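You operate a simulated robot arm through the tools that you are given. There is no shell and no other tool. Be economical: measure what you need, move in short steps, check, and stop when the job is done.

You are at the controls of a simulated robot arm. One attempt, no reset.

## Task
Put one of the white tapes from the top of the wide steel bench in the grey crate there. Put the brass fitting that says "22>10" from the top of the grey bench on the top of the black shelf unit and the brass fitting labelled "12>16" on top of the white tube there. Count the steel cups on the top of the long green bench, then put as many of the white bottles from the top of the long green bench on the top of the wide steel bench. Put the white tub on the top of the grey bench away on the long grey shelf. Take the brass valve from the top of the long workbench and put it on the black book. Switch the red switch off. Take the green brush on the top of the steel table and put it away on the top of the long workbench. Put the 13 MM black sleeve from the top of the steel table on the top of the long green bench and the 9 MM black sleeve on the block on the steel table. Put one of the padlocks from the top of the steel table on the long grey shelf. Take the dirty rag on the top of the steel table and put it away on the top of the long workbench. Do these in any order. Set down upright: brass fitting, white bottle, brass valve.

It is judged by the outcome, as a careful person would: the job done as asked, and still so three seconds after it is handed in. It fails if anything else is knocked over, pushed out of place, dropped, spilled or broken.

## Robot
A 6-joint arm with a fingered hand on a trunk, on a base that drives. Base frame: it is fixed to the floor where the robot stands at the start and does not move with it; the origin is under the middle of the robot, x ahead of it, y to its left, z up; the surface under the hand at the start is at about z = 0.85. Readings come in m, rad, newtons and seconds.
With the tool pointing down near the work surface it reaches from about 0.5 to 0.78 m from the robot's upright axis, wherever it stands. Its first joint turns from -2.897 to 2.897 rad. Places, roughly: black book [0.75, 2.75, 0.75]; black sleeve [-5.25, -1.25, 1]; block on the steel table (32x15 cm) [-5.24, -1.2, 0.96]; brass fitting [-1.75, 1.25, 0.75]; brass valve (9x4x5 cm) [0.6, 2.6, 0.9]; dirty rag (9x6x5 cm) [-5.3, -1, 0.8]; green brush (5x3x8 cm) [-4.9, -1.2, 0.8]; grey crate [0.75, 0.25, 1]; long grey shelf [-7.5, -1.3, 0.7]; padlock (4x3x9 cm) [-5.5, -1.2, 0.8]; red switch [-4.2, 1.2, 1.3]; steel cup (6x6x6 cm) [-2.3, 1.1, 0.8]; top of the black shelf unit [-0.7, -1.3, 0.8]; top of the long green bench [-2.3, 1.8, 0.8]; top of the long workbench [0.6, 3.5, 0.8]; top of the wide steel bench [0.6, 0.1, 0.8]; white bottle [-2.25, 1.25, 1]; white tape (6x6x2 cm) [0.7, -0.6, 0.9]; white tub [-1.5, 1.25, 0.75]; white tube (7x7x15 cm) [-1.5, 1.1, 0.9]. Payload 4 kg.
Tool frame: the origin (TCP) lies between the finger pads and is the grasp point; the fingertips stand 0.02 m ahead of it; z points along the fingers, y is the line along which they close. Largest opening 0.14 m; the body of the gripper starts 0.054 m behind the TCP. The gripper is a hand of 3 fingers: y runs from the thumb to the fingers, the wrist lies at [0, 0, -0.215] in the tool frame, and closing takes about 1.5 s.
Orientation is told as [roll, pitch, yaw] about the base's x, y, z axes, in that order, counted from this pose: with the fingers straight down and closing along the base's y, the tool's x points along the base's -x, its y along +y and its z along -z.

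## Interface
- The arm moves only by the tool apply_moves. Its argument "series" is a list that holds one entry, the list of rows, each a list of 6 numbers: the shift along the tool's x, y, z in m, then the turn, a rotation vector about the tool's x, y, z in rad. In form: [[[x, y, z, wx, wy, wz], ...]]. A call has 1 to 10 rows; each row is the pose to reach, as a shift and turn from the pose commanded when the call began, along the tool's axes at that moment. "hand" is the gripper command, from -1 (shut) to 1 (fully open), values between in proportion, set as the call begins (left out, the last holds). Each row takes 0.2 s and may step no farther than 0.05 m and 0.15 rad from the row before; otherwise, or with a gripper value out of range, the whole call is refused. A pose out of reach is approached as far as the arm can. The call stops where the force on the tool passes 40 N (or 10 N more than at its start, if that is more) or the arm is blocked; 0.2 s more then pass. Each finger travels about 0.045 m/s and halts on what it meets, pressing with about 32 N; the grip force reading is that of the motor and also rises with nothing between the fingers. The clock runs only during rows and for 0.2 s after the last one: add rows that repeat a pose to give the fingers time. It gives the time, the measured TCP pose, the force on the tool (base axes), the opening and the grip force at its end, in the units of the frame above (readings bear some noise), with the torque about the TCP (base axes, N m) and any sound that the robot's microphone picked up, and new pictures: "show" is both (left out), scene, wrist or none.
- Cameras (640 x 400 px; columns grow to the right, rows downward): "scene" is now at [0.0611, 0.1797, 1.6393]; the picture's right is [-0.26, -0.97, 0.00], its down [-0.71, 0.19, -0.67] and it looks along [0.65, -0.17, -0.74] (base axes); focal length 254 px, centre (320, 200). "wrist" rides on the gripper at [0.074, -0.043, -0.079] in the tool frame; the picture's right is [0.50, 0.87, 0.00], its down [-0.59, 0.34, -0.73] and it looks along [-0.64, 0.37, 0.68] (tool axes); focal length 275 px, centre (320, 200). There is no depth. A picture from a camera that has moved, and an enlarged one, comes with that camera's place and axes in the base frame and with its lens. The place of the scene camera against the robot may be out by one fixed shift of up to 0.025 m in any direction.
- raise_lower(by): slides the trunk up (or, below 0, down) by that many m; the arm and the scene camera ride with it, the base frame stays. It gives what a move gives, with no picture.
- roll_base(legs): drives the robot by 1 to 6 legs, each [ahead, left, turn to the left] in m, m and rad, along the robot's own axes; the way and the turn of a leg run together, so that a leg with both is an arc; at most 1.5 m and 3.142 rad a leg. The arm and the cameras ride along, it lands a little off, and it stops where it bumps. It gives what a move gives, and a new picture of the scene camera.
- preshape(shape): the hand has 3 fingers and takes this shape, open, in about a second: jaw (thumb against the fingers, like two jaws); tri (thumb and two fingers); tip (a fingertip pinch); poke (one finger out to press); point (the index stretched); flat (the hand flat); cup (the hand cupped); fist (a fist). The gripper value then closes the fingers along that shape, each until it touches; the sizes above hold for jaw. It gives what a move gives, with no picture.
- turn_head(pan, tilt): turns the head with the scene camera to pan (to the left, within 2.094 rad either way) and tilt (down, from -0.506 to 1.204), counted from straight ahead of the robot. It gives what a move gives, and a new picture of the scene camera.
- inspect(camera, box): a new picture of the part [left, top, right, bottom] of that camera's present view, enlarged. The clock stands still meanwhile.
- sign_off(): hands the job in; it is judged then, once.

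Work in short steps. Places have to be worked out from the pictures, the camera data and where the tool is seen: move nearer, look again, correct. Check each grasp and each placing, and mend what went wrong. You have 577 turns and 360 pictures in all, those below and enlarged ones among them. Open the gripper and draw the arm clear of the work before you hand the job in, unless the task says otherwise; then end with one line.

The tools are called after "Call:" by a JSON object that holds its "fn" and its "kwargs". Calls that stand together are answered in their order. apply_moves: Moves the arm, as the interface text tells. Its arguments: {"type":"object","properties":{"series":{"type":"array","items":{"type":"array","items":{"type":"array","items":{"type":"number"}}}},"hand":{"type":"number"},"show":{"type":"string","enum":["both","scene","wrist","none"]}},"required":["series"]} The other tools are called the same way: raise_lower (by) slides the trunk up or down; preshape (shape) gives the hand a shape; roll_base (legs) drives the base; turn_head (pan, tilt) turns the head that bears the scene camera; inspect (camera, box) takes an enlarged picture of a part of a camera's view; sign_off () hands the job in.

At the start:

```text
time: 0.0
position: [0.4262, -0.2354, 1.1357]
tcp_rot: [0.002, 0.0, 0.0]
force: [-0.1, -0.8, 1.5]
torque: [0.01, 0.01, -0.01]
gripper_width: 0.1399
finger_force: 0.1
shape: jaw
trunk travel left (down, up): [-0.225, 0.365]
robot x, y, heading: [0.0047, 0.0027, -0.002]
head pan, tilt: [-0.264, 0.831]
```

scene: 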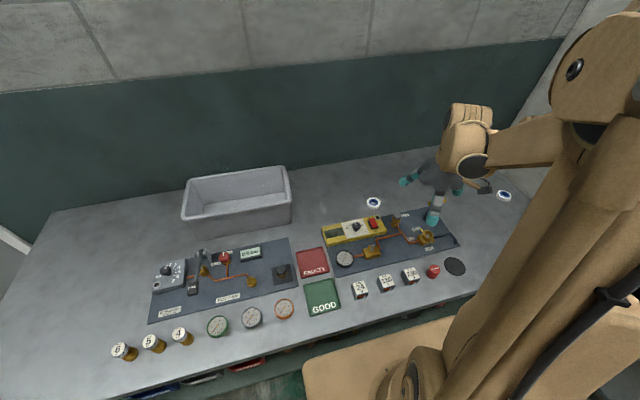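
wrist: 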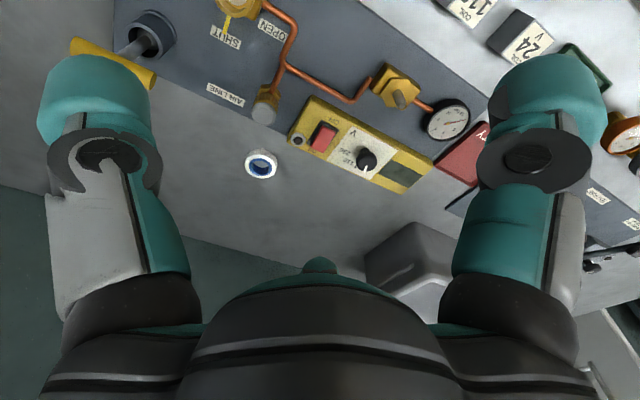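

The tape nearer the middle appears near (0.66, -0.215). I'll enlarge the crate and the tape before moving.

Call:
{"fn": "inspect", "kwargs": {"camera": "scene", "box": [160, 130, 400, 280]}}

Call:
{"fn": "apply_moves", "kwargs": {"series": [[[-0.04, 0.003, 0.02, 0, 0, 0], [-0.08, 0.006, 0.04, 0, 0, 0], [-0.12, 0.01, 0.06, 0, 0, 0], [-0.16, 0.013, 0.08, 0, 0, 0], [-0.2, 0.017, 0.1, 0, 0, 0], [-0.234, 0.02, 0.13, 0, 0, 0]]], "hand": 1}}

```text
2.67 times, centred on (280, 205) of scene
camera zoom: at [0.0611, 0.1797, 1.6393], right [-0.26, -0.97, 0.0], down [-0.71, 0.19, -0.67], along [0.65, -0.17, -0.74], focal length 678 px, centre (427, 187)
```

zoom: 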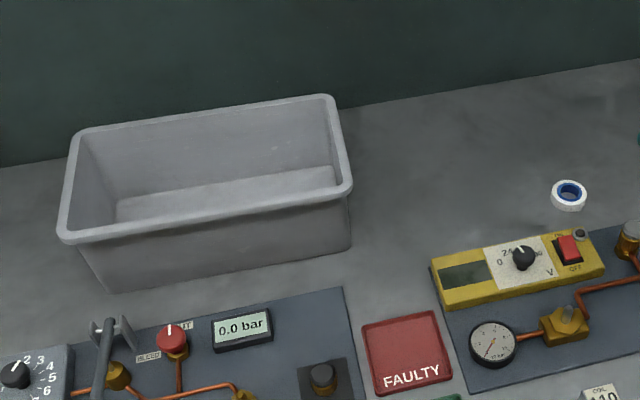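

```text
time: 1.4
position: [0.6617, -0.2172, 1.0032]
tcp_rot: [-0.001, 0.001, 0.001]
force: [-0.2, -0.6, 0.1]
torque: [0.0, 0.02, -0.01]
gripper_width: 0.14
finger_force: 0.0
shape: jaw
trunk travel left (down, up): [-0.225, 0.365]
robot x, y, heading: [-0.0038, 0.0019, -0.001]
head pan, tilt: [-0.264, 0.831]
camera scene: at [0.0629, 0.1795, 1.6393], right [-0.26, -0.97, 0.0], down [-0.71, 0.19, -0.67], along [0.65, -0.17, -0.74], focal length 254 px, centre (320, 200)
camera wrist: at [0.5871, -0.2614, 1.0833], right [-0.5, 0.87, 0.0], down [0.59, 0.34, 0.73], along [0.64, 0.37, -0.68], focal length 275 px, centre (320, 200)
```

scene: 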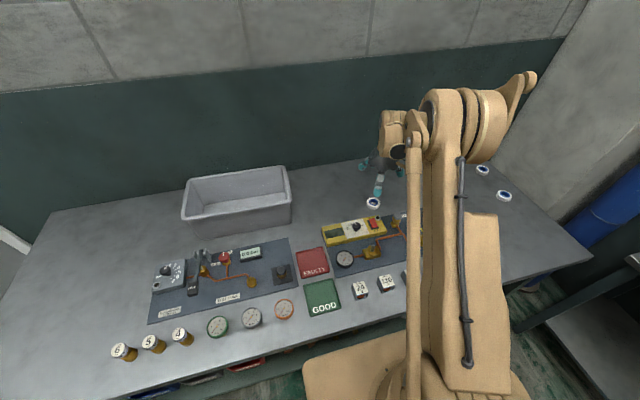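
wrist: 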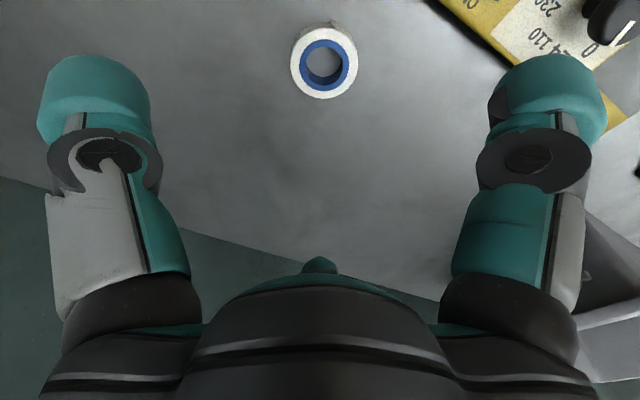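

The tape centre solves to about (0.655, -0.218), just below the hand. I'll narrow the hand a little and descend to it.

Call:
{"fn": "apply_moves", "kwargs": {"series": [[[0.006, 0, 0.04, 0, 0, 0], [0.006, 0, 0.08, 0, 0, 0], [0.006, 0, 0.11, 0, 0, 0], [0.006, 0, 0.127, 0, 0, 0]]], "hand": 0.4, "show": "wrist"}}

```text
time: 2.4
position: [0.6528, -0.216, 0.8772]
tcp_rot: [0.0, 0.0, 0.0]
force: [0.9, 0.5, -0.3]
torque: [0.02, 0.03, -0.07]
gripper_width: 0.0979
finger_force: 0.2
shape: jaw
trunk travel left (down, up): [-0.225, 0.365]
robot x, y, heading: [-0.0016, 0.0027, -0.002]
head pan, tilt: [-0.264, 0.831]
camera wrist: at [0.58, -0.2602, 0.9566], right [-0.5, 0.87, 0.0], down [0.59, 0.34, 0.73], along [0.64, 0.37, -0.68], focal length 275 px, centre (320, 200)
```

wrist: 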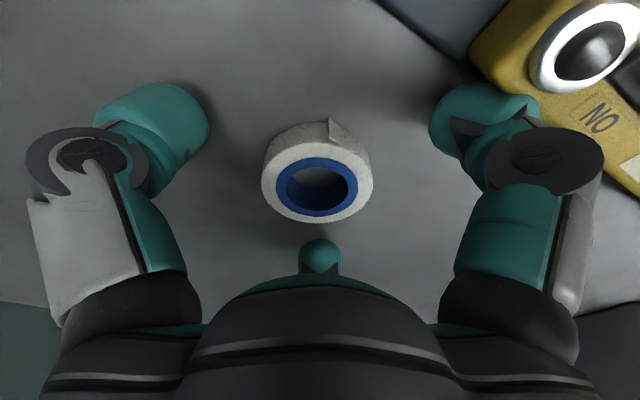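

The tape is centred between the fingers. Closing.

Call:
{"fn": "apply_moves", "kwargs": {"series": [[[-0.003, 0, 0.004, 0, 0, 0], [-0.003, 0, 0.004, 0, 0, 0], [-0.003, 0, 0.004, 0, 0, 0], [-0.003, 0, 0.004, 0, 0, 0], [-0.003, 0, 0.004, 0, 0, 0], [-0.003, 0, 0.004, 0, 0, 0], [-0.003, 0, 0.004, 0, 0, 0]]], "hand": -0.6, "show": "wrist"}}

```text
time: 4.0
position: [0.6585, -0.2168, 0.8741]
tcp_rot: [0.0, 0.001, -0.001]
force: [0.3, -0.6, -0.2]
torque: [-0.02, 0.03, 0.04]
gripper_width: 0.0435
finger_force: 32.2
shape: jaw
trunk travel left (down, up): [-0.225, 0.365]
robot x, y, heading: [0.0031, -0.0005, 0.004]
head pan, tilt: [-0.264, 0.831]
camera wrist: at [0.5829, -0.2602, 0.9535], right [-0.5, 0.87, 0.0], down [0.59, 0.34, 0.73], along [0.64, 0.37, -0.68], focal length 275 px, centre (320, 200)
```

wrist: 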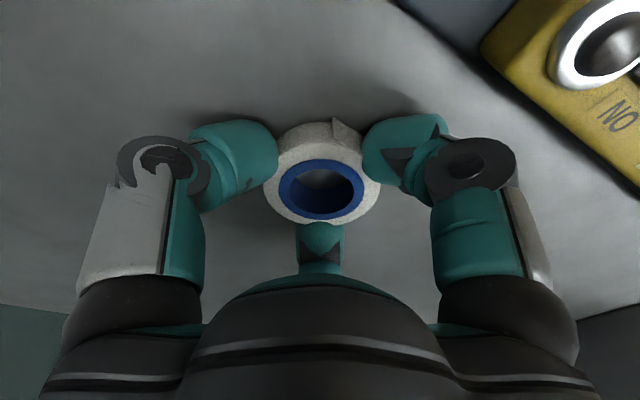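

The tape is held (width 0.0435, 32 N). I'll lift it clear and carry it over the crate's right part.

Call:
{"fn": "apply_moves", "kwargs": {"series": [[[0, 0, -0.05, 0, 0, 0], [0, 0, -0.1, 0, 0, 0], [0, 0, -0.15, 0, 0, 0], [0, 0, -0.2, 0, 0, 0], [0, 0, -0.22, 0, 0, 0]]], "show": "none"}}

Call:
{"fn": "apply_moves", "kwargs": {"series": [[[-0.008, 0.048, 0, 0, 0, 0], [-0.016, 0.096, 0, 0, 0, 0], [-0.024, 0.144, 0, 0, 0, 0], [-0.032, 0.192, 0, 0, 0, 0], [-0.04, 0.24, 0, 0, 0, 0], [-0.048, 0.288, 0, 0, 0, 0], [-0.056, 0.336, 0, 0, 0, 0], [-0.064, 0.384, 0, 0, 0, 0], [-0.072, 0.43, 0, 0, 0, 0], [-0.076, 0.47, 0, 0, 0, 0]]]}}

```text
time: 5.2
position: [0.6571, -0.2152, 1.094]
tcp_rot: [0.0, -0.001, 0.001]
force: [0.2, 0.4, -0.4]
torque: [0.02, 0.03, 0.04]
gripper_width: 0.0432
finger_force: 32.1
shape: jaw
trunk travel left (down, up): [-0.225, 0.365]
robot x, y, heading: [0.0013, -0.0007, 0.0]
head pan, tilt: [-0.264, 0.831]
```

```text
time: 7.4
position: [0.7341, 0.255, 1.0946]
tcp_rot: [0.0, 0.0, -0.001]
force: [-0.6, 0.5, -1.0]
torque: [-0.03, 0.01, -0.03]
gripper_width: 0.043
finger_force: 32.4
shape: jaw
trunk travel left (down, up): [-0.225, 0.365]
robot x, y, heading: [0.0034, 0.0032, -0.0]
head pan, tilt: [-0.264, 0.831]
camera scene: at [0.0617, 0.1811, 1.6392], right [-0.26, -0.97, 0.0], down [-0.71, 0.19, -0.67], along [0.65, -0.18, -0.74], focal length 254 px, centre (320, 200)
camera wrist: at [0.6593, 0.211, 1.1733], right [-0.5, 0.87, 0.0], down [0.59, 0.34, 0.73], along [0.64, 0.37, -0.68], focal length 275 px, centre (320, 200)
```

scene: 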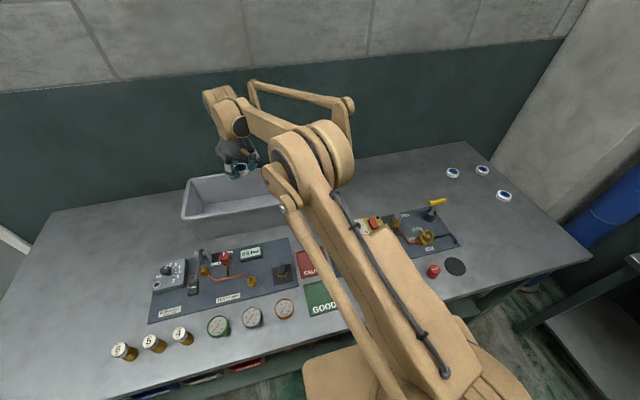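
wrist: 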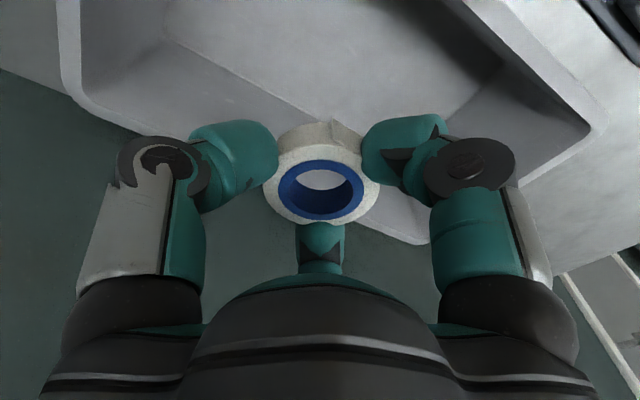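

From the wrist view the crate rim spans x 0.655–0.825, y 0.11–0.457, so the hand is over it. I'll lower into it, staying clear of the walls.

Call:
{"fn": "apply_moves", "kwargs": {"series": [[[-0.004, 0.02, 0.05, 0, 0, 0], [-0.005, 0.03, 0.1, 0, 0, 0], [-0.005, 0.03, 0.14, 0, 0, 0], [-0.005, 0.03, 0.165, 0, 0, 0], [-0.005, 0.03, 0.185, 0, 0, 0]]]}}

```text
refused: row 1 steps farther than a row can; nothing moved
```

Row 1 was a little too long; same path with smaller steps.

Call:
{"fn": "apply_moves", "kwargs": {"series": [[[-0.004, 0.015, 0.04, 0, 0, 0], [-0.005, 0.03, 0.08, 0, 0, 0], [-0.005, 0.03, 0.12, 0, 0, 0], [-0.005, 0.03, 0.16, 0, 0, 0], [-0.005, 0.03, 0.185, 0, 0, 0]]]}}

```text
time: 8.6
position: [0.7351, 0.2848, 0.9119]
tcp_rot: [0.0, -0.002, 0.0]
force: [3.7, 4.1, 37.1]
torque: [-2.05, 3.52, -0.19]
gripper_width: 0.0434
finger_force: 32.3
shape: jaw
trunk travel left (down, up): [-0.225, 0.365]
robot x, y, heading: [0.0031, -0.0026, -0.001]
head pan, tilt: [-0.264, 0.831]
camera scene: at [0.0565, 0.1792, 1.6402], right [-0.26, -0.97, 0.0], down [-0.71, 0.19, -0.68], along [0.65, -0.17, -0.74], focal length 254 px, centre (320, 200)
camera wrist: at [0.6605, 0.241, 0.992], right [-0.5, 0.87, 0.0], down [0.59, 0.34, 0.74], along [0.64, 0.37, -0.68], focal length 275 px, centre (320, 200)
```

scene: 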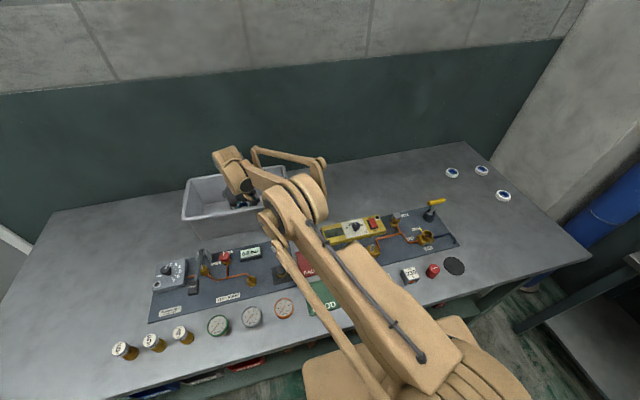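
wrist: 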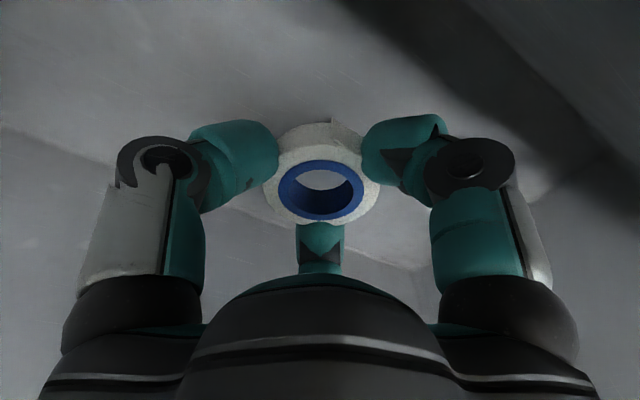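

The camera mount touches the front rim, with the tape about 3 cm above the crate floor. I'll back up 5 mm and open just enough to release.

Call:
{"fn": "apply_moves", "kwargs": {"series": [[[-0.003, 0, -0.006, 0, 0, 0]]], "show": "none"}}

Call:
{"fn": "apply_moves", "kwargs": {"series": [[[0, 0, 0, 0, 0, 0], [0, 0, 0, 0, 0, 0], [0, 0, 0, 0, 0, 0], [0, 0, 0, 0, 0, 0]]], "hand": 0.1, "show": "wrist"}}

```text
time: 9.0
position: [0.7418, 0.2838, 0.9136]
tcp_rot: [-0.001, -0.001, 0.0]
force: [0.7, -0.2, -0.2]
torque: [0.01, 0.02, 0.01]
gripper_width: 0.0437
finger_force: 32.0
shape: jaw
trunk travel left (down, up): [-0.225, 0.365]
robot x, y, heading: [-0.0021, -0.0006, 0.001]
head pan, tilt: [-0.264, 0.831]
```

```text
time: 10.0
position: [0.7409, 0.2832, 0.9151]
tcp_rot: [0.0, 0.0, 0.0]
force: [0.1, -0.1, 0.9]
torque: [0.0, 0.0, 0.02]
gripper_width: 0.0765
finger_force: 0.0
shape: jaw
trunk travel left (down, up): [-0.225, 0.365]
robot x, y, heading: [0.0021, 0.0037, 0.006]
head pan, tilt: [-0.264, 0.831]
camera wrist: at [0.6669, 0.2406, 0.9943], right [-0.5, 0.87, 0.0], down [0.59, 0.34, 0.73], along [0.64, 0.37, -0.68], focal length 275 px, centre (320, 200)
```

wrist: 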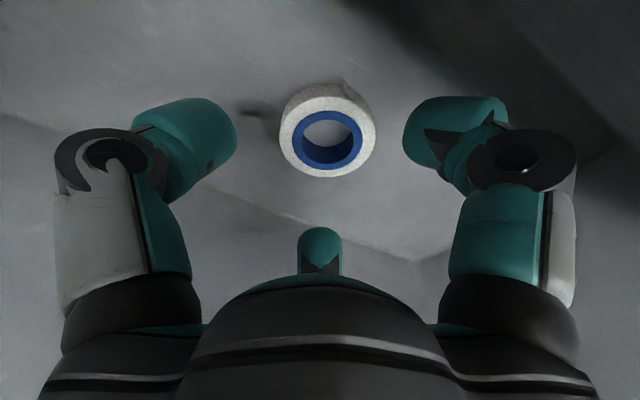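

The tape lies flat in the crate. I'll lift out and bring the arm back to a compact pose.

Call:
{"fn": "apply_moves", "kwargs": {"series": [[[0, 0, -0.05, 0, 0, 0], [0, 0, -0.1, 0, 0, 0], [0, 0, -0.15, 0, 0, 0], [0, 0, -0.2, 0, 0, 0], [0, 0, -0.25, 0, 0, 0], [0.04, -0.02, -0.27, 0, 0, 0], [0.08, -0.05, -0.27, 0, 0, 0], [0.12, -0.08, -0.27, 0, 0, 0], [0.16, -0.11, -0.27, 0, 0, 0], [0.2, -0.14, -0.27, 0, 0, 0]]], "show": "none"}}

Call:
{"fn": "apply_moves", "kwargs": {"series": [[[0.03, -0.03, 0, 0, 0, 0], [0.06, -0.06, 0, 0, 0, 0], [0.09, -0.09, 0, 0, 0, 0], [0.11, -0.13, 0, 0, 0, 0], [0.11, -0.17, 0, 0, 0, 0], [0.11, -0.21, 0, 0, 0, 0], [0.11, -0.25, 0, 0, 0, 0], [0.11, -0.29, 0, 0, 0, 0], [0.11, -0.33, 0, 0, 0, 0], [0.11, -0.37, 0, 0, 0, 0]]], "show": "scene"}}

```text
time: 12.2
position: [0.5386, 0.144, 1.1851]
tcp_rot: [0.0, -0.002, 0.0]
force: [0.3, -0.3, 0.6]
torque: [0.02, -0.01, -0.01]
gripper_width: 0.0765
finger_force: 0.1
shape: jaw
trunk travel left (down, up): [-0.225, 0.365]
robot x, y, heading: [-0.0006, -0.0037, 0.002]
head pan, tilt: [-0.264, 0.831]
```

```text
time: 14.4
position: [0.4324, -0.2272, 1.1851]
tcp_rot: [0.0, -0.002, 0.0]
force: [0.0, -0.3, -0.4]
torque: [0.01, 0.01, 0.01]
gripper_width: 0.0766
finger_force: 0.1
shape: jaw
trunk travel left (down, up): [-0.225, 0.365]
robot x, y, heading: [0.0018, -0.0012, -0.003]
head pan, tilt: [-0.264, 0.831]
camera scene: at [0.0614, 0.1786, 1.6394], right [-0.26, -0.97, 0.0], down [-0.71, 0.19, -0.67], along [0.65, -0.17, -0.74], focal length 254 px, centre (320, 200)
```

scene: 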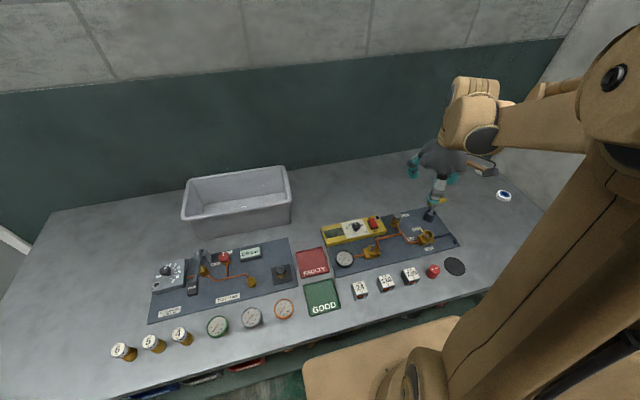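

Tape done. Now I look around to map the room: to the left, left-behind and right-behind.

Call:
{"fn": "turn_head", "kwargs": {"pan": 1.2, "tilt": 0.35}}

Call:
{"fn": "turn_head", "kwargs": {"pan": 2.09, "tilt": 0.3}}

Call:
{"fn": "turn_head", "kwargs": {"pan": -2.09, "tilt": 0.3}}

```text
time: 16.0
position: [0.4319, -0.2247, 1.1858]
tcp_rot: [0.001, -0.001, 0.0]
force: [0.2, 0.0, -0.5]
torque: [0.0, 0.01, 0.0]
gripper_width: 0.0767
finger_force: 0.0
shape: jaw
trunk travel left (down, up): [-0.225, 0.365]
robot x, y, heading: [-0.0008, -0.0015, 0.006]
head pan, tilt: [1.201, 0.351]
camera scene: at [0.0184, 0.2871, 1.6815], right [0.93, -0.36, 0.0], down [-0.12, -0.32, -0.94], along [0.34, 0.88, -0.34], focal length 254 px, centre (320, 200)
```

scene: 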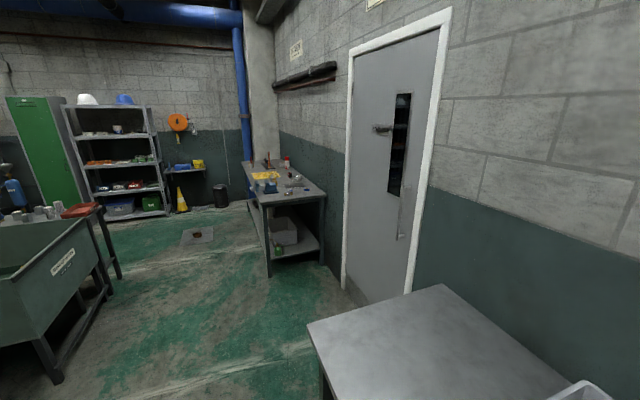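

```text
time: 17.2
position: [0.4329, -0.2254, 1.1843]
tcp_rot: [0.0, -0.001, 0.002]
force: [0.5, -0.6, 0.3]
torque: [0.0, 0.0, 0.01]
gripper_width: 0.0765
finger_force: 0.0
shape: jaw
trunk travel left (down, up): [-0.225, 0.365]
robot x, y, heading: [0.0028, 0.0005, 0.0]
head pan, tilt: [2.089, 0.3]
camera scene: at [-0.0615, 0.2814, 1.6863], right [0.87, 0.49, 0.0], down [0.15, -0.26, -0.96], along [-0.47, 0.83, -0.3], focal length 254 px, centre (320, 200)
```

scene: 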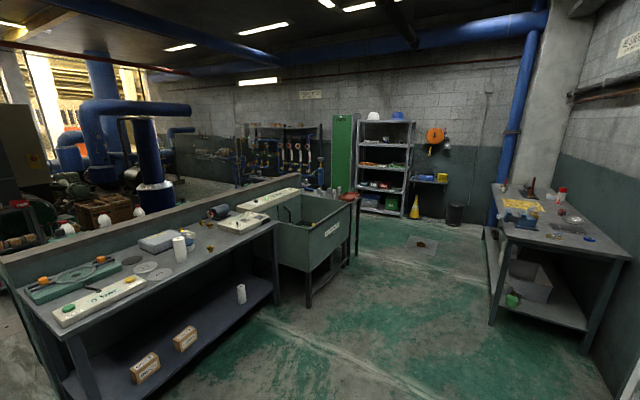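

```text
time: 20.6
position: [0.4331, -0.2246, 1.1852]
tcp_rot: [0.002, 0.001, 0.0]
force: [-0.2, -0.3, -0.5]
torque: [0.01, 0.0, 0.01]
gripper_width: 0.0763
finger_force: 0.0
shape: jaw
trunk travel left (down, up): [-0.225, 0.365]
robot x, y, heading: [0.0018, 0.0029, -0.001]
head pan, tilt: [-2.089, 0.3]
camera scene: at [-0.0615, 0.1191, 1.6863], right [-0.87, 0.5, 0.0], down [0.15, 0.26, -0.96], along [-0.47, -0.83, -0.3], focal length 254 px, centre (320, 200)
```

scene: 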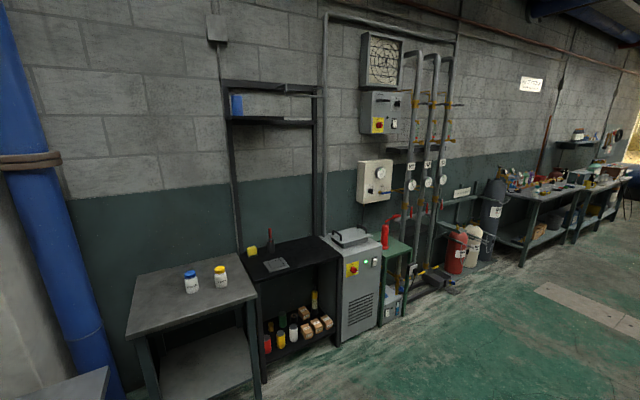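

The workbench lies ahead along +y at x 0.27–0.95, from y ≈ 2.5. I'll back off slightly and slide left to it.

Call:
{"fn": "roll_base", "kwargs": {"legs": [[-0.15, 0.0, 0], [0, 1.4, 0], [0, 1.35, 0]]}}

Call:
{"fn": "turn_head", "kwargs": {"pan": 0.0, "tilt": 0.8}}

```text
time: 34.9
position: [0.2721, 2.5325, 1.1853]
tcp_rot: [0.0, 0.0, 0.0]
force: [-0.4, -0.4, -0.4]
torque: [0.0, 0.0, 0.01]
gripper_width: 0.0764
finger_force: 0.2
shape: jaw
trunk travel left (down, up): [-0.225, 0.365]
robot x, y, heading: [-0.1598, 2.7585, -0.003]
head pan, tilt: [-2.089, 0.3]
camera scene: at [-0.2205, 2.8766, 1.6862], right [-0.87, 0.5, 0.0], down [0.15, 0.26, -0.96], along [-0.47, -0.83, -0.3], focal length 254 px, centre (320, 200)
```

scene: 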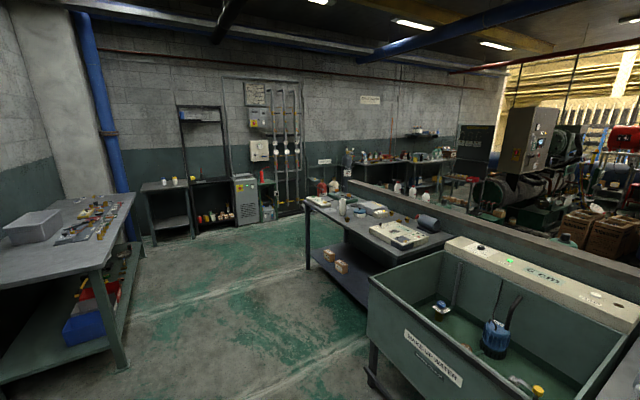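

```text
time: 36.9
position: [0.2732, 2.5323, 1.1857]
tcp_rot: [0.003, 0.0, 0.001]
force: [0.6, -0.7, -0.7]
torque: [0.02, 0.01, 0.05]
gripper_width: 0.0764
finger_force: 0.1
shape: jaw
trunk travel left (down, up): [-0.225, 0.365]
robot x, y, heading: [-0.1587, 2.7564, -0.0]
head pan, tilt: [0.0, 0.799]
camera scene: at [-0.0935, 2.9572, 1.6419], right [0.0, -1.0, 0.0], down [-0.72, 0.0, -0.7], along [0.7, 0.0, -0.72], focal length 254 px, centre (320, 200)
```

scene: 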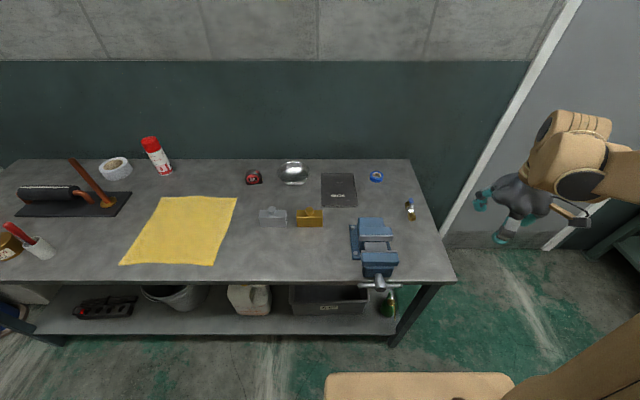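

The bench is in view, black book at about (0.74, 2.87). I'll enlarge the items to tell the valve apart.

Call:
{"fn": "inspect", "kwargs": {"camera": "scene", "box": [240, 150, 450, 290]}}

```text
2.86 times, centred on (345, 220) of scene
camera zoom: at [-0.0935, 2.9572, 1.6419], right [0.0, -1.0, 0.0], down [-0.72, 0.0, -0.7], along [0.7, 0.0, -0.72], focal length 726 px, centre (249, 143)
```

zoom: 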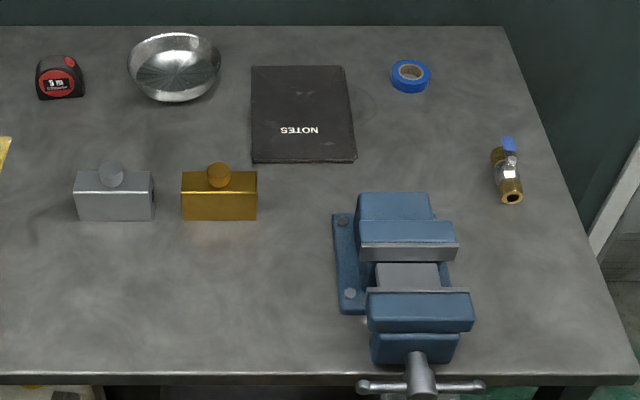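

The valve lies at about (0.60, 2.59), axis along x, handle up. I'll roll 0.15 m closer so book and valve are both in reach.

Call:
{"fn": "roll_base", "kwargs": {"legs": [[0.15, 0.0, 0]]}}

```text
time: 38.3
position: [0.4264, 2.532, 1.1846]
tcp_rot: [0.0, 0.002, 0.002]
force: [0.0, 1.3, 0.2]
torque: [-0.02, 0.01, -0.02]
gripper_width: 0.0765
finger_force: 0.0
shape: jaw
trunk travel left (down, up): [-0.225, 0.365]
robot x, y, heading: [-0.0103, 2.7578, 0.002]
head pan, tilt: [0.0, 0.799]
camera scene: at [0.0587, 2.9574, 1.6418], right [0.0, -1.0, 0.0], down [-0.72, 0.0, -0.7], along [0.7, 0.0, -0.72], focal length 254 px, centre (320, 200)
```

scene: 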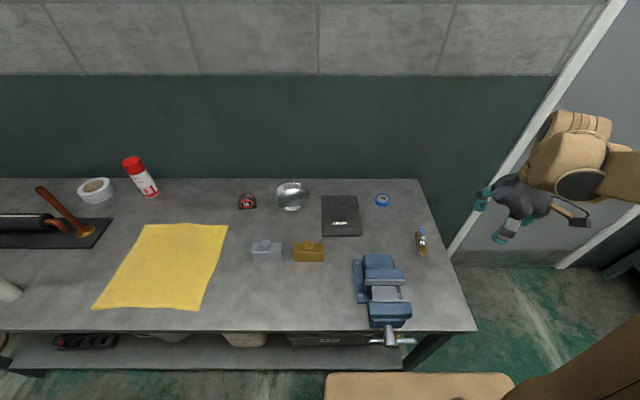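

Now I bring the hand above the valve at (0.595, 2.59).

Call:
{"fn": "apply_moves", "kwargs": {"series": [[[-0.04, 0.015, 0.02, 0, 0, 0], [-0.08, 0.03, 0.04, 0, 0, 0], [-0.12, 0.045, 0.06, 0, 0, 0], [-0.16, 0.055, 0.08, 0, 0, 0], [-0.169, 0.058, 0.12, 0, 0, 0], [-0.169, 0.058, 0.14, 0, 0, 0]]], "hand": 0.6, "show": "wrist"}}

```text
time: 39.7
position: [0.5937, 2.5911, 1.0444]
tcp_rot: [0.0, 0.001, 0.0]
force: [0.1, 0.0, -0.3]
torque: [0.02, 0.0, 0.03]
gripper_width: 0.1116
finger_force: 0.0
shape: jaw
trunk travel left (down, up): [-0.225, 0.365]
robot x, y, heading: [-0.0078, 2.7549, -0.001]
head pan, tilt: [0.0, 0.799]
camera wrist: at [0.5194, 2.5477, 1.1246], right [-0.5, 0.87, 0.0], down [0.59, 0.34, 0.73], along [0.64, 0.37, -0.68], focal length 275 px, centre (320, 200)
```

wrist: 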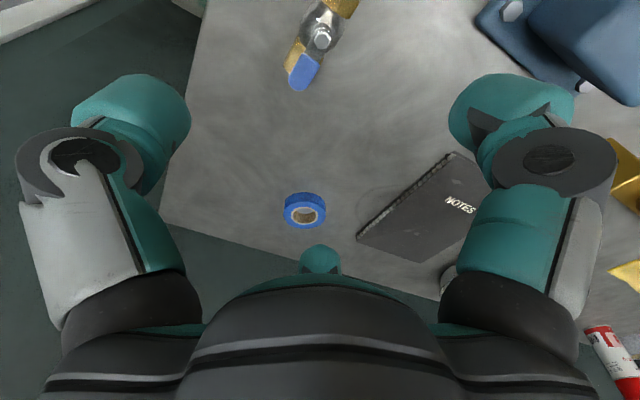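

Valve centre refined to about (0.588, 2.587), axis turned about -9°. I'll turn the hand to match and go lower.

Call:
{"fn": "apply_moves", "kwargs": {"series": [[[0.003, -0.002, 0.04, 0, 0, 0.08], [0.005, -0.004, 0.08, 0, 0, 0.15], [0.005, -0.004, 0.11, 0, 0, 0.15]]], "show": "wrist"}}

```text
time: 40.5
position: [0.5873, 2.5878, 0.9358]
tcp_rot: [-0.001, 0.001, -0.15]
force: [-0.3, 0.8, 0.6]
torque: [-0.02, 0.03, 0.02]
gripper_width: 0.1116
finger_force: 0.1
shape: jaw
trunk travel left (down, up): [-0.225, 0.365]
robot x, y, heading: [-0.0031, 2.757, -0.0]
head pan, tilt: [0.0, 0.799]
camera wrist: at [0.5088, 2.5556, 1.0144], right [-0.37, 0.93, 0.0], down [0.63, 0.25, 0.73], along [0.68, 0.27, -0.68], focal length 275 px, centre (320, 200)
```

wrist: 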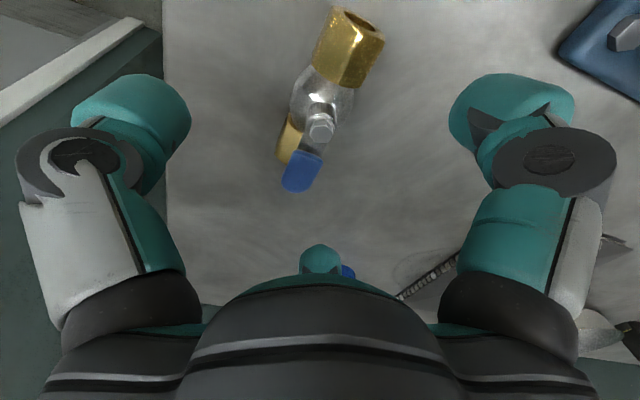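

Alignment is good; final descent with a small correction, then close.

Call:
{"fn": "apply_moves", "kwargs": {"series": [[[0.005, -0.005, 0.03, 0, 0, 0], [0.005, -0.005, 0.05, 0, 0, 0], [0.005, -0.005, 0.062, 0, 0, 0]]], "show": "wrist"}}

Call:
{"fn": "apply_moves", "kwargs": {"series": [[[0, 0, 0, 0, 0, 0], [0, 0, 0, 0, 0, 0], [0, 0, 0, 0, 0, 0], [0, 0, 0, 0, 0, 0], [0, 0, 0, 0, 0, 0], [0, 0, 0, 0, 0, 0], [0, 0, 0, 0, 0, 0], [0, 0, 0, 0, 0, 0]]], "hand": -0.9, "show": "wrist"}}

```text
time: 41.3
position: [0.5827, 2.5821, 0.8728]
tcp_rot: [-0.001, 0.0, -0.148]
force: [0.3, 0.0, 0.0]
torque: [0.0, 0.03, -0.02]
gripper_width: 0.1115
finger_force: 0.1
shape: jaw
trunk travel left (down, up): [-0.225, 0.365]
robot x, y, heading: [-0.0108, 2.7577, 0.003]
head pan, tilt: [0.0, 0.799]
camera wrist: at [0.5024, 2.5505, 0.9519], right [-0.37, 0.93, 0.0], down [0.63, 0.25, 0.73], along [0.68, 0.27, -0.68], focal length 275 px, centre (320, 200)
```

wrist: 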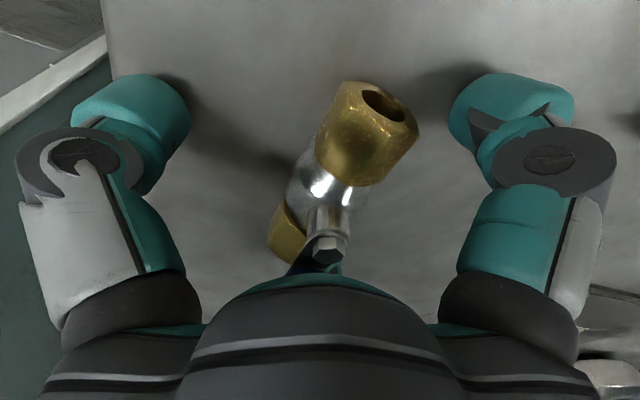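

```text
time: 43.1
position: [0.583, 2.5818, 0.8721]
tcp_rot: [0.0, 0.0, -0.149]
force: [-0.4, -0.5, 0.4]
torque: [-0.01, 0.02, 0.01]
gripper_width: 0.0351
finger_force: 31.3
shape: jaw
trunk travel left (down, up): [-0.225, 0.365]
robot x, y, heading: [-0.0103, 2.757, 0.005]
head pan, tilt: [0.0, 0.799]
camera wrist: at [0.5023, 2.5505, 0.9522], right [-0.37, 0.93, 0.0], down [0.63, 0.25, 0.73], along [0.68, 0.27, -0.68], focal length 275 px, centre (320, 200)
```

wrist: 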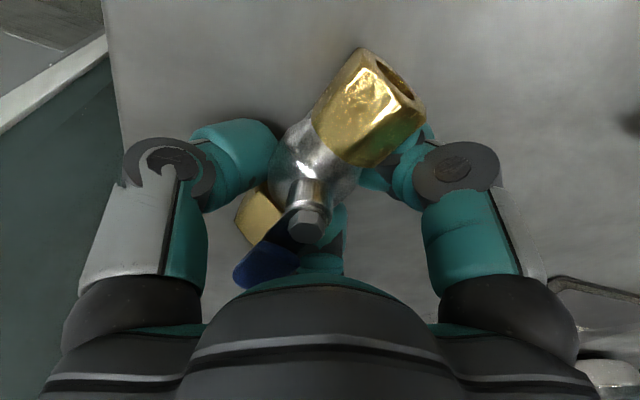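

The valve is held (0.035 m). Lifting high to pass the vise, and looking.

Call:
{"fn": "apply_moves", "kwargs": {"series": [[[0, 0, -0.04, 0, 0, 0], [0, 0, -0.09, 0, 0, 0], [0, 0, -0.14, 0, 0, 0], [0, 0, -0.19, 0, 0, 0], [0, 0, -0.22, 0, 0, 0]]], "show": "none"}}

Call:
{"fn": "apply_moves", "kwargs": {"series": [[[-0.014, 0.045, 0, 0, 0, 0], [-0.028, 0.09, 0, 0, 0, 0], [-0.042, 0.135, 0, 0, 0, 0], [-0.056, 0.18, 0, 0, 0, 0], [-0.07, 0.225, 0, 0, 0, 0], [-0.084, 0.27, 0, 0, 0, 0], [-0.096, 0.316, 0, 0, 0, 0]]]}}

```text
time: 44.3
position: [0.5827, 2.5832, 1.0937]
tcp_rot: [0.001, 0.0, -0.148]
force: [0.2, -0.2, -2.0]
torque: [0.01, -0.01, 0.01]
gripper_width: 0.035
finger_force: 31.8
shape: jaw
trunk travel left (down, up): [-0.225, 0.365]
robot x, y, heading: [-0.0095, 2.7545, -0.004]
head pan, tilt: [0.0, 0.799]
```

```text
time: 45.9
position: [0.7263, 2.8821, 1.0922]
tcp_rot: [-0.002, 0.0, -0.15]
force: [0.0, 0.6, -2.5]
torque: [0.02, -0.03, -0.01]
gripper_width: 0.0349
finger_force: 31.9
shape: jaw
trunk travel left (down, up): [-0.225, 0.365]
robot x, y, heading: [-0.0092, 2.7553, 0.002]
head pan, tilt: [0.0, 0.799]
camera scene: at [0.058, 2.959, 1.6416], right [0.0, -1.0, 0.0], down [-0.72, 0.0, -0.7], along [0.7, 0.0, -0.72], focal length 254 px, centre (320, 200)
camera wrist: at [0.6459, 2.8497, 1.1722], right [-0.37, 0.93, 0.0], down [0.63, 0.25, 0.73], along [0.68, 0.27, -0.68], focal length 275 px, centre (320, 200)
```

scene: 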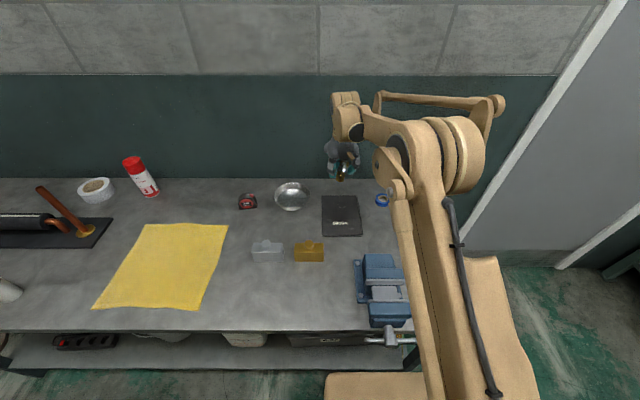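
wrist: 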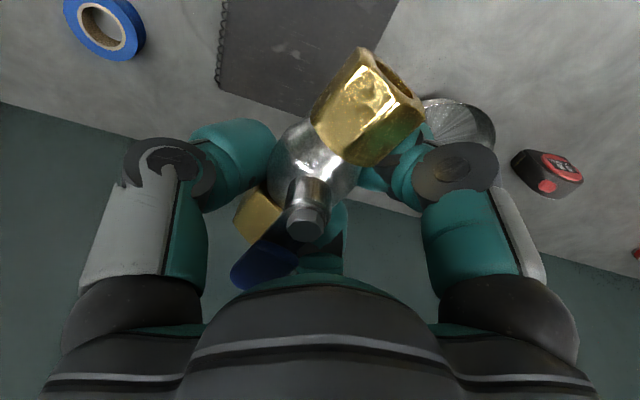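

The book centre is (0.72, 2.87). I'll adjust by 1 cm and lower until just above it.

Call:
{"fn": "apply_moves", "kwargs": {"series": [[[0.006, -0.01, 0.04, 0, 0, 0], [0.008, -0.01, 0.09, 0, 0, 0], [0.008, -0.01, 0.13, 0, 0, 0], [0.008, -0.01, 0.165, 0, 0, 0], [0.008, -0.01, 0.195, 0, 0, 0]]], "show": "wrist"}}

Call:
{"fn": "apply_moves", "kwargs": {"series": [[[0, 0, 0.004, 0, 0, 0], [0, 0, 0.008, 0, 0, 0], [0, 0, 0.012, 0, 0, 0]]], "show": "scene"}}

```text
time: 47.1
position: [0.7137, 2.8713, 0.8955]
tcp_rot: [0.0, 0.0, -0.148]
force: [0.0, 0.0, -2.1]
torque: [-0.01, -0.04, -0.01]
gripper_width: 0.0348
finger_force: 31.8
shape: jaw
trunk travel left (down, up): [-0.225, 0.365]
robot x, y, heading: [-0.0091, 2.7639, -0.001]
head pan, tilt: [0.0, 0.799]
camera wrist: at [0.6347, 2.8394, 0.9758], right [-0.37, 0.93, 0.0], down [0.63, 0.25, 0.73], along [0.68, 0.27, -0.68], focal length 275 px, centre (320, 200)
```

wrist: 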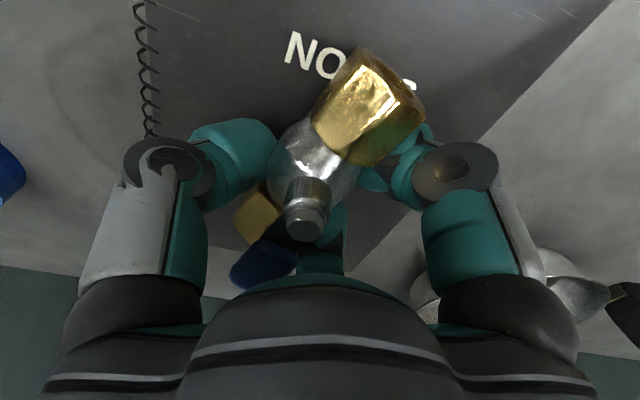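

```text
time: 47.9
position: [0.714, 2.8728, 0.8858]
tcp_rot: [-0.002, 0.001, -0.148]
force: [0.6, 0.1, 0.5]
torque: [0.0, 0.01, 0.0]
gripper_width: 0.0346
finger_force: 31.7
shape: jaw
trunk travel left (down, up): [-0.225, 0.365]
robot x, y, heading: [-0.0077, 2.7589, -0.0]
head pan, tilt: [0.0, 0.799]
camera scene: at [0.057, 2.9576, 1.6419], right [0.0, -1.0, 0.0], down [-0.72, 0.0, -0.7], along [0.7, 0.0, -0.72], focal length 254 px, centre (320, 200)
```

scene: 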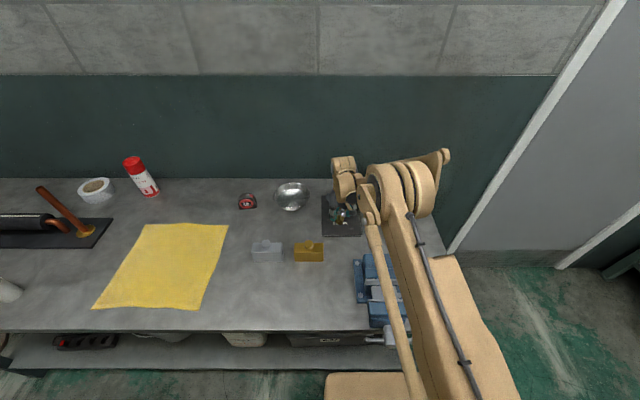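

The valve's weight has come off (force from -2.1 to +0.5 N), so it rests on the book. Opening.

Call:
{"fn": "apply_moves", "kwargs": {"series": [[[0, 0, 0.001, 0, 0, 0], [0, 0, 0.001, 0, 0, 0], [0, 0, 0.001, 0, 0, 0], [0, 0, 0.001, 0, 0, 0], [0, 0, 0.001, 0, 0, 0], [0, 0, 0.001, 0, 0, 0]]], "hand": 0.6, "show": "none"}}

Call:
{"fn": "apply_moves", "kwargs": {"series": [[[0, 0, -0.03, 0, 0, 0], [0, 0, -0.07, 0, 0, 0], [0, 0, -0.12, 0, 0, 0], [0, 0, -0.17, 0, 0, 0]]], "show": "wrist"}}

```text
time: 49.3
position: [0.7152, 2.8727, 0.8837]
tcp_rot: [0.0, -0.001, -0.148]
force: [-0.1, 0.0, 0.7]
torque: [0.0, 0.04, 0.02]
gripper_width: 0.1118
finger_force: 0.0
shape: jaw
trunk travel left (down, up): [-0.225, 0.365]
robot x, y, heading: [-0.0074, 2.7547, 0.002]
head pan, tilt: [0.0, 0.799]
```

```text
time: 50.3
position: [0.7161, 2.8719, 1.0554]
tcp_rot: [0.0, 0.0, -0.147]
force: [-0.7, -1.0, -0.7]
torque: [0.02, -0.02, 0.01]
gripper_width: 0.1117
finger_force: 0.1
shape: jaw
trunk travel left (down, up): [-0.225, 0.365]
robot x, y, heading: [-0.0077, 2.7567, 0.003]
head pan, tilt: [0.0, 0.799]
camera wrist: at [0.6352, 2.8397, 1.136], right [-0.37, 0.93, 0.0], down [0.63, 0.25, 0.73], along [0.68, 0.27, -0.68], focal length 275 px, centre (320, 200)
```

wrist: 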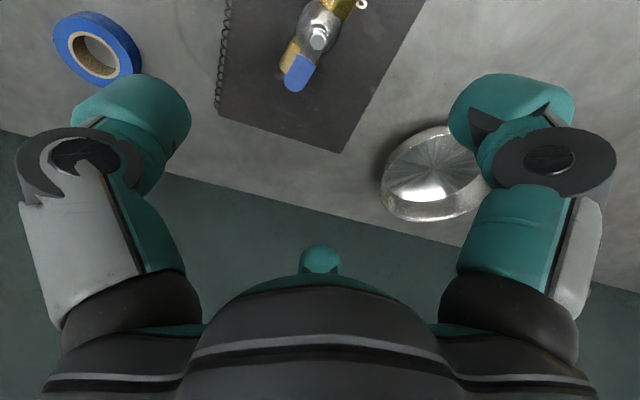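

The valve sits upright on the book. Retracting to the travel pose.

Call:
{"fn": "apply_moves", "kwargs": {"series": [[[0.027, -0.04, -0.015, 0, 0, -0.05], [0.054, -0.08, -0.03, 0, 0, -0.1], [0.081, -0.12, -0.045, 0, 0, -0.148], [0.108, -0.16, -0.06, 0, 0, -0.148], [0.135, -0.2, -0.075, 0, 0, -0.148], [0.162, -0.24, -0.09, 0, 0, -0.148], [0.189, -0.28, -0.1, 0, 0, -0.148], [0.216, -0.32, -0.1, 0, 0, -0.148], [0.235, -0.36, -0.1, 0, 0, -0.148], [0.242, -0.382, -0.1, 0, 0, -0.148]]], "show": "scene"}}

```text
refused: row 1 steps farther than a row can; nothing moved
```

A hair over the step limit; less rise per row.

Call:
{"fn": "apply_moves", "kwargs": {"series": [[[0.025, -0.039, -0.01, 0, 0, -0.05], [0.05, -0.078, -0.02, 0, 0, -0.1], [0.075, -0.117, -0.03, 0, 0, -0.148], [0.1, -0.156, -0.04, 0, 0, -0.148], [0.125, -0.195, -0.05, 0, 0, -0.148], [0.15, -0.234, -0.06, 0, 0, -0.148], [0.175, -0.273, -0.07, 0, 0, -0.148], [0.2, -0.312, -0.08, 0, 0, -0.148], [0.225, -0.35, -0.09, 0, 0, -0.148], [0.242, -0.382, -0.1, 0, 0, -0.148]]], "show": "scene"}}

```text
time: 52.5
position: [0.4192, 2.5292, 1.1542]
tcp_rot: [0.0, -0.001, 0.0]
force: [-0.9, 0.3, 0.0]
torque: [0.01, -0.02, 0.0]
gripper_width: 0.1116
finger_force: 0.1
shape: jaw
trunk travel left (down, up): [-0.225, 0.365]
robot x, y, heading: [-0.0104, 2.7564, -0.003]
head pan, tilt: [0.0, 0.799]
camera scene: at [0.0562, 2.9569, 1.642], right [0.0, -1.0, 0.0], down [-0.72, 0.0, -0.7], along [0.7, 0.0, -0.72], focal length 254 px, centre (320, 200)
```

scene: 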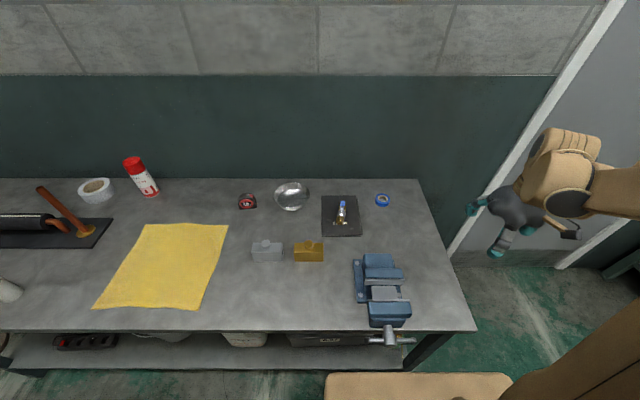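

Now to the grey bench (front edge x ≈ -1.42): back off, turn round, slide to y ≈ 1.3.

Call:
{"fn": "roll_base", "kwargs": {"legs": [[-0.5, 0, 0], [0, 0, 3.141], [0, 1.45, 0]]}}

```text
time: 69.5
position: [-0.9352, 1.538, 1.1554]
tcp_rot: [-0.002, -0.001, -3.139]
force: [-0.2, 1.5, 0.1]
torque: [-0.02, -0.02, -0.01]
gripper_width: 0.1118
finger_force: 0.0
shape: jaw
trunk travel left (down, up): [-0.225, 0.365]
robot x, y, heading: [-0.5057, 1.3128, -3.136]
head pan, tilt: [0.0, 0.799]
camera scene: at [-0.5613, 1.1328, 1.6418], right [-0.01, 1.0, 0.0], down [0.72, 0.0, -0.7], along [-0.7, 0.0, -0.72], focal length 254 px, centre (320, 200)
```

scene: 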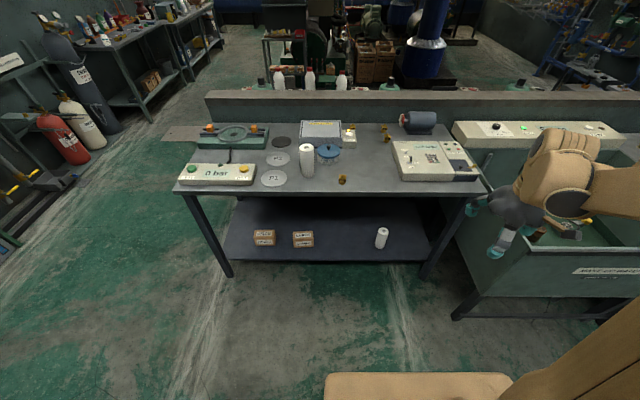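

The grey bench is ahead with front edge at x ≈ -1.42. Let me enlarge its top.

Call:
{"fn": "inspect", "kwargs": {"camera": "scene", "box": [170, 60, 490, 260]}}

Call:
{"fn": "inspect", "kwargs": {"camera": "scene", "box": [290, 110, 410, 190]}}

```text
2.00 times, centred on (330, 160) of scene
camera zoom: at [-0.5613, 1.1328, 1.6418], right [-0.01, 1.0, 0.0], down [0.72, 0.0, -0.7], along [-0.7, 0.0, -0.72], focal length 508 px, centre (300, 280)
```

zoom: 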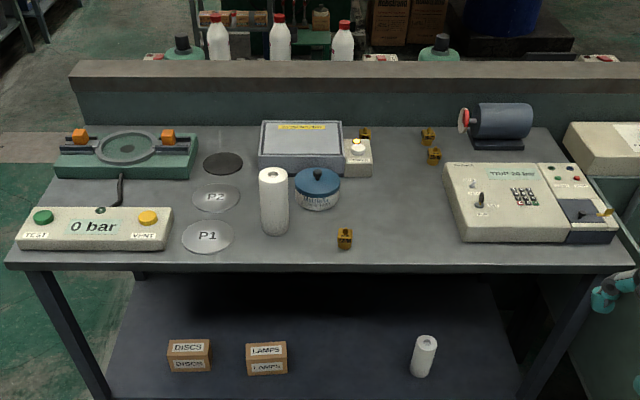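

```text
5.00 times, centred on (350, 150) of scene
camera zoom: at [-0.5613, 1.1328, 1.6418], right [-0.01, 1.0, 0.0], down [0.72, 0.0, -0.7], along [-0.7, 0.0, -0.72], focal length 1271 px, centre (170, 450)
```

zoom: 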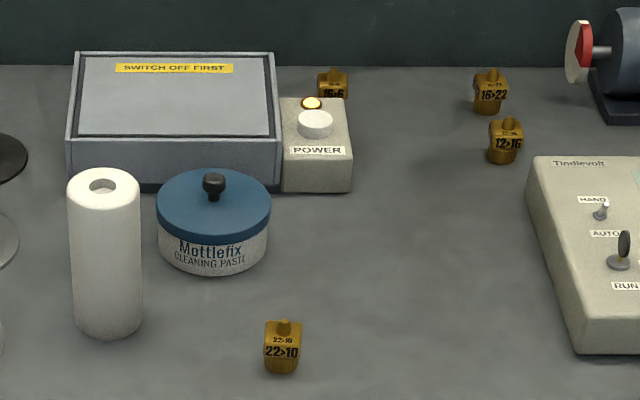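

Fittings are readable: "22>10" near the front edge, "12>16" further back, the tall white tube at left. I'll roll closer (0.58 m).

Call:
{"fn": "roll_base", "kwargs": {"legs": [[0.58, 0, 0]]}}

Call:
{"fn": "inspect", "kwargs": {"camera": "scene", "box": [240, 150, 480, 300]}}

```text
time: 72.8
position: [-1.5095, 1.5386, 1.1542]
tcp_rot: [-0.001, 0.001, 3.142]
force: [-1.3, -0.7, -0.4]
torque: [0.02, 0.0, 0.03]
gripper_width: 0.1117
finger_force: 0.1
shape: jaw
trunk travel left (down, up): [-0.225, 0.365]
robot x, y, heading: [-1.08, 1.3096, -3.139]
head pan, tilt: [0.0, 0.799]
camera scene: at [-1.138, 1.1314, 1.6418], right [0.0, 1.0, 0.0], down [0.72, 0.0, -0.7], along [-0.7, 0.0, -0.72], focal length 254 px, centre (320, 200)
```

scene: 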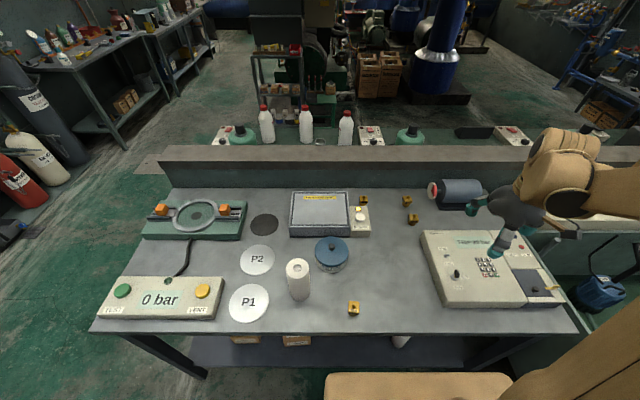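

```text
2.67 times, centred on (360, 225) of scene
camera zoom: at [-1.138, 1.1314, 1.6418], right [0.0, 1.0, 0.0], down [0.72, 0.0, -0.7], along [-0.7, 0.0, -0.72], focal length 678 px, centre (213, 133)
```

zoom: 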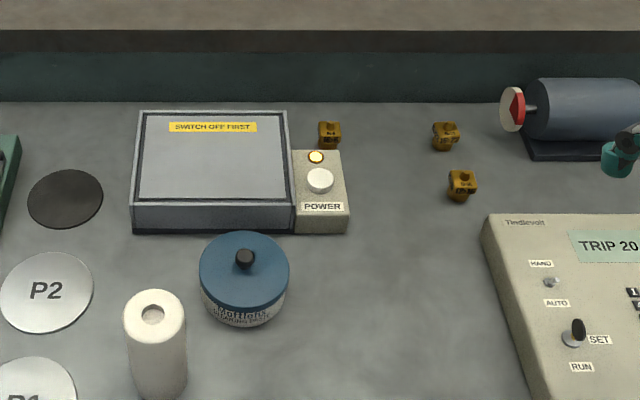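

12>16 triangulates to about (-1.78, 1.50), bench top ≈ 0.84. I'll move the hand above it and look from the wrist.

Call:
{"fn": "apply_moves", "kwargs": {"series": [[[-0.045, 0.007, 0.0, 0, 0, 0], [-0.09, 0.014, 0.0, 0, 0, 0], [-0.135, 0.021, 0.02, 0, 0, 0], [-0.18, 0.028, 0.04, 0, 0, 0], [-0.22, 0.035, 0.06, 0, 0, 0], [-0.25, 0.04, 0.09, 0, 0, 0], [-0.265, 0.04, 0.12, 0, 0, 0]]], "hand": 0.4, "show": "wrist"}}

```text
time: 74.4
position: [-1.7742, 1.4973, 1.035]
tcp_rot: [0.001, 0.0, 3.141]
force: [0.2, -0.1, -0.1]
torque: [0.02, 0.0, -0.01]
gripper_width: 0.0983
finger_force: 0.0
shape: jaw
trunk travel left (down, up): [-0.225, 0.365]
robot x, y, heading: [-1.0815, 1.3112, -3.136]
head pan, tilt: [0.0, 0.799]
camera wrist: at [-1.7009, 1.54, 1.1144], right [0.5, -0.87, 0.0], down [-0.59, -0.34, 0.73], along [-0.64, -0.37, -0.68], focal length 275 px, centre (320, 200)
```

wrist: 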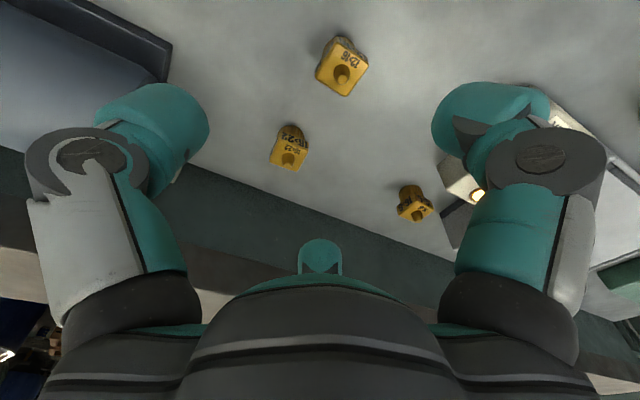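

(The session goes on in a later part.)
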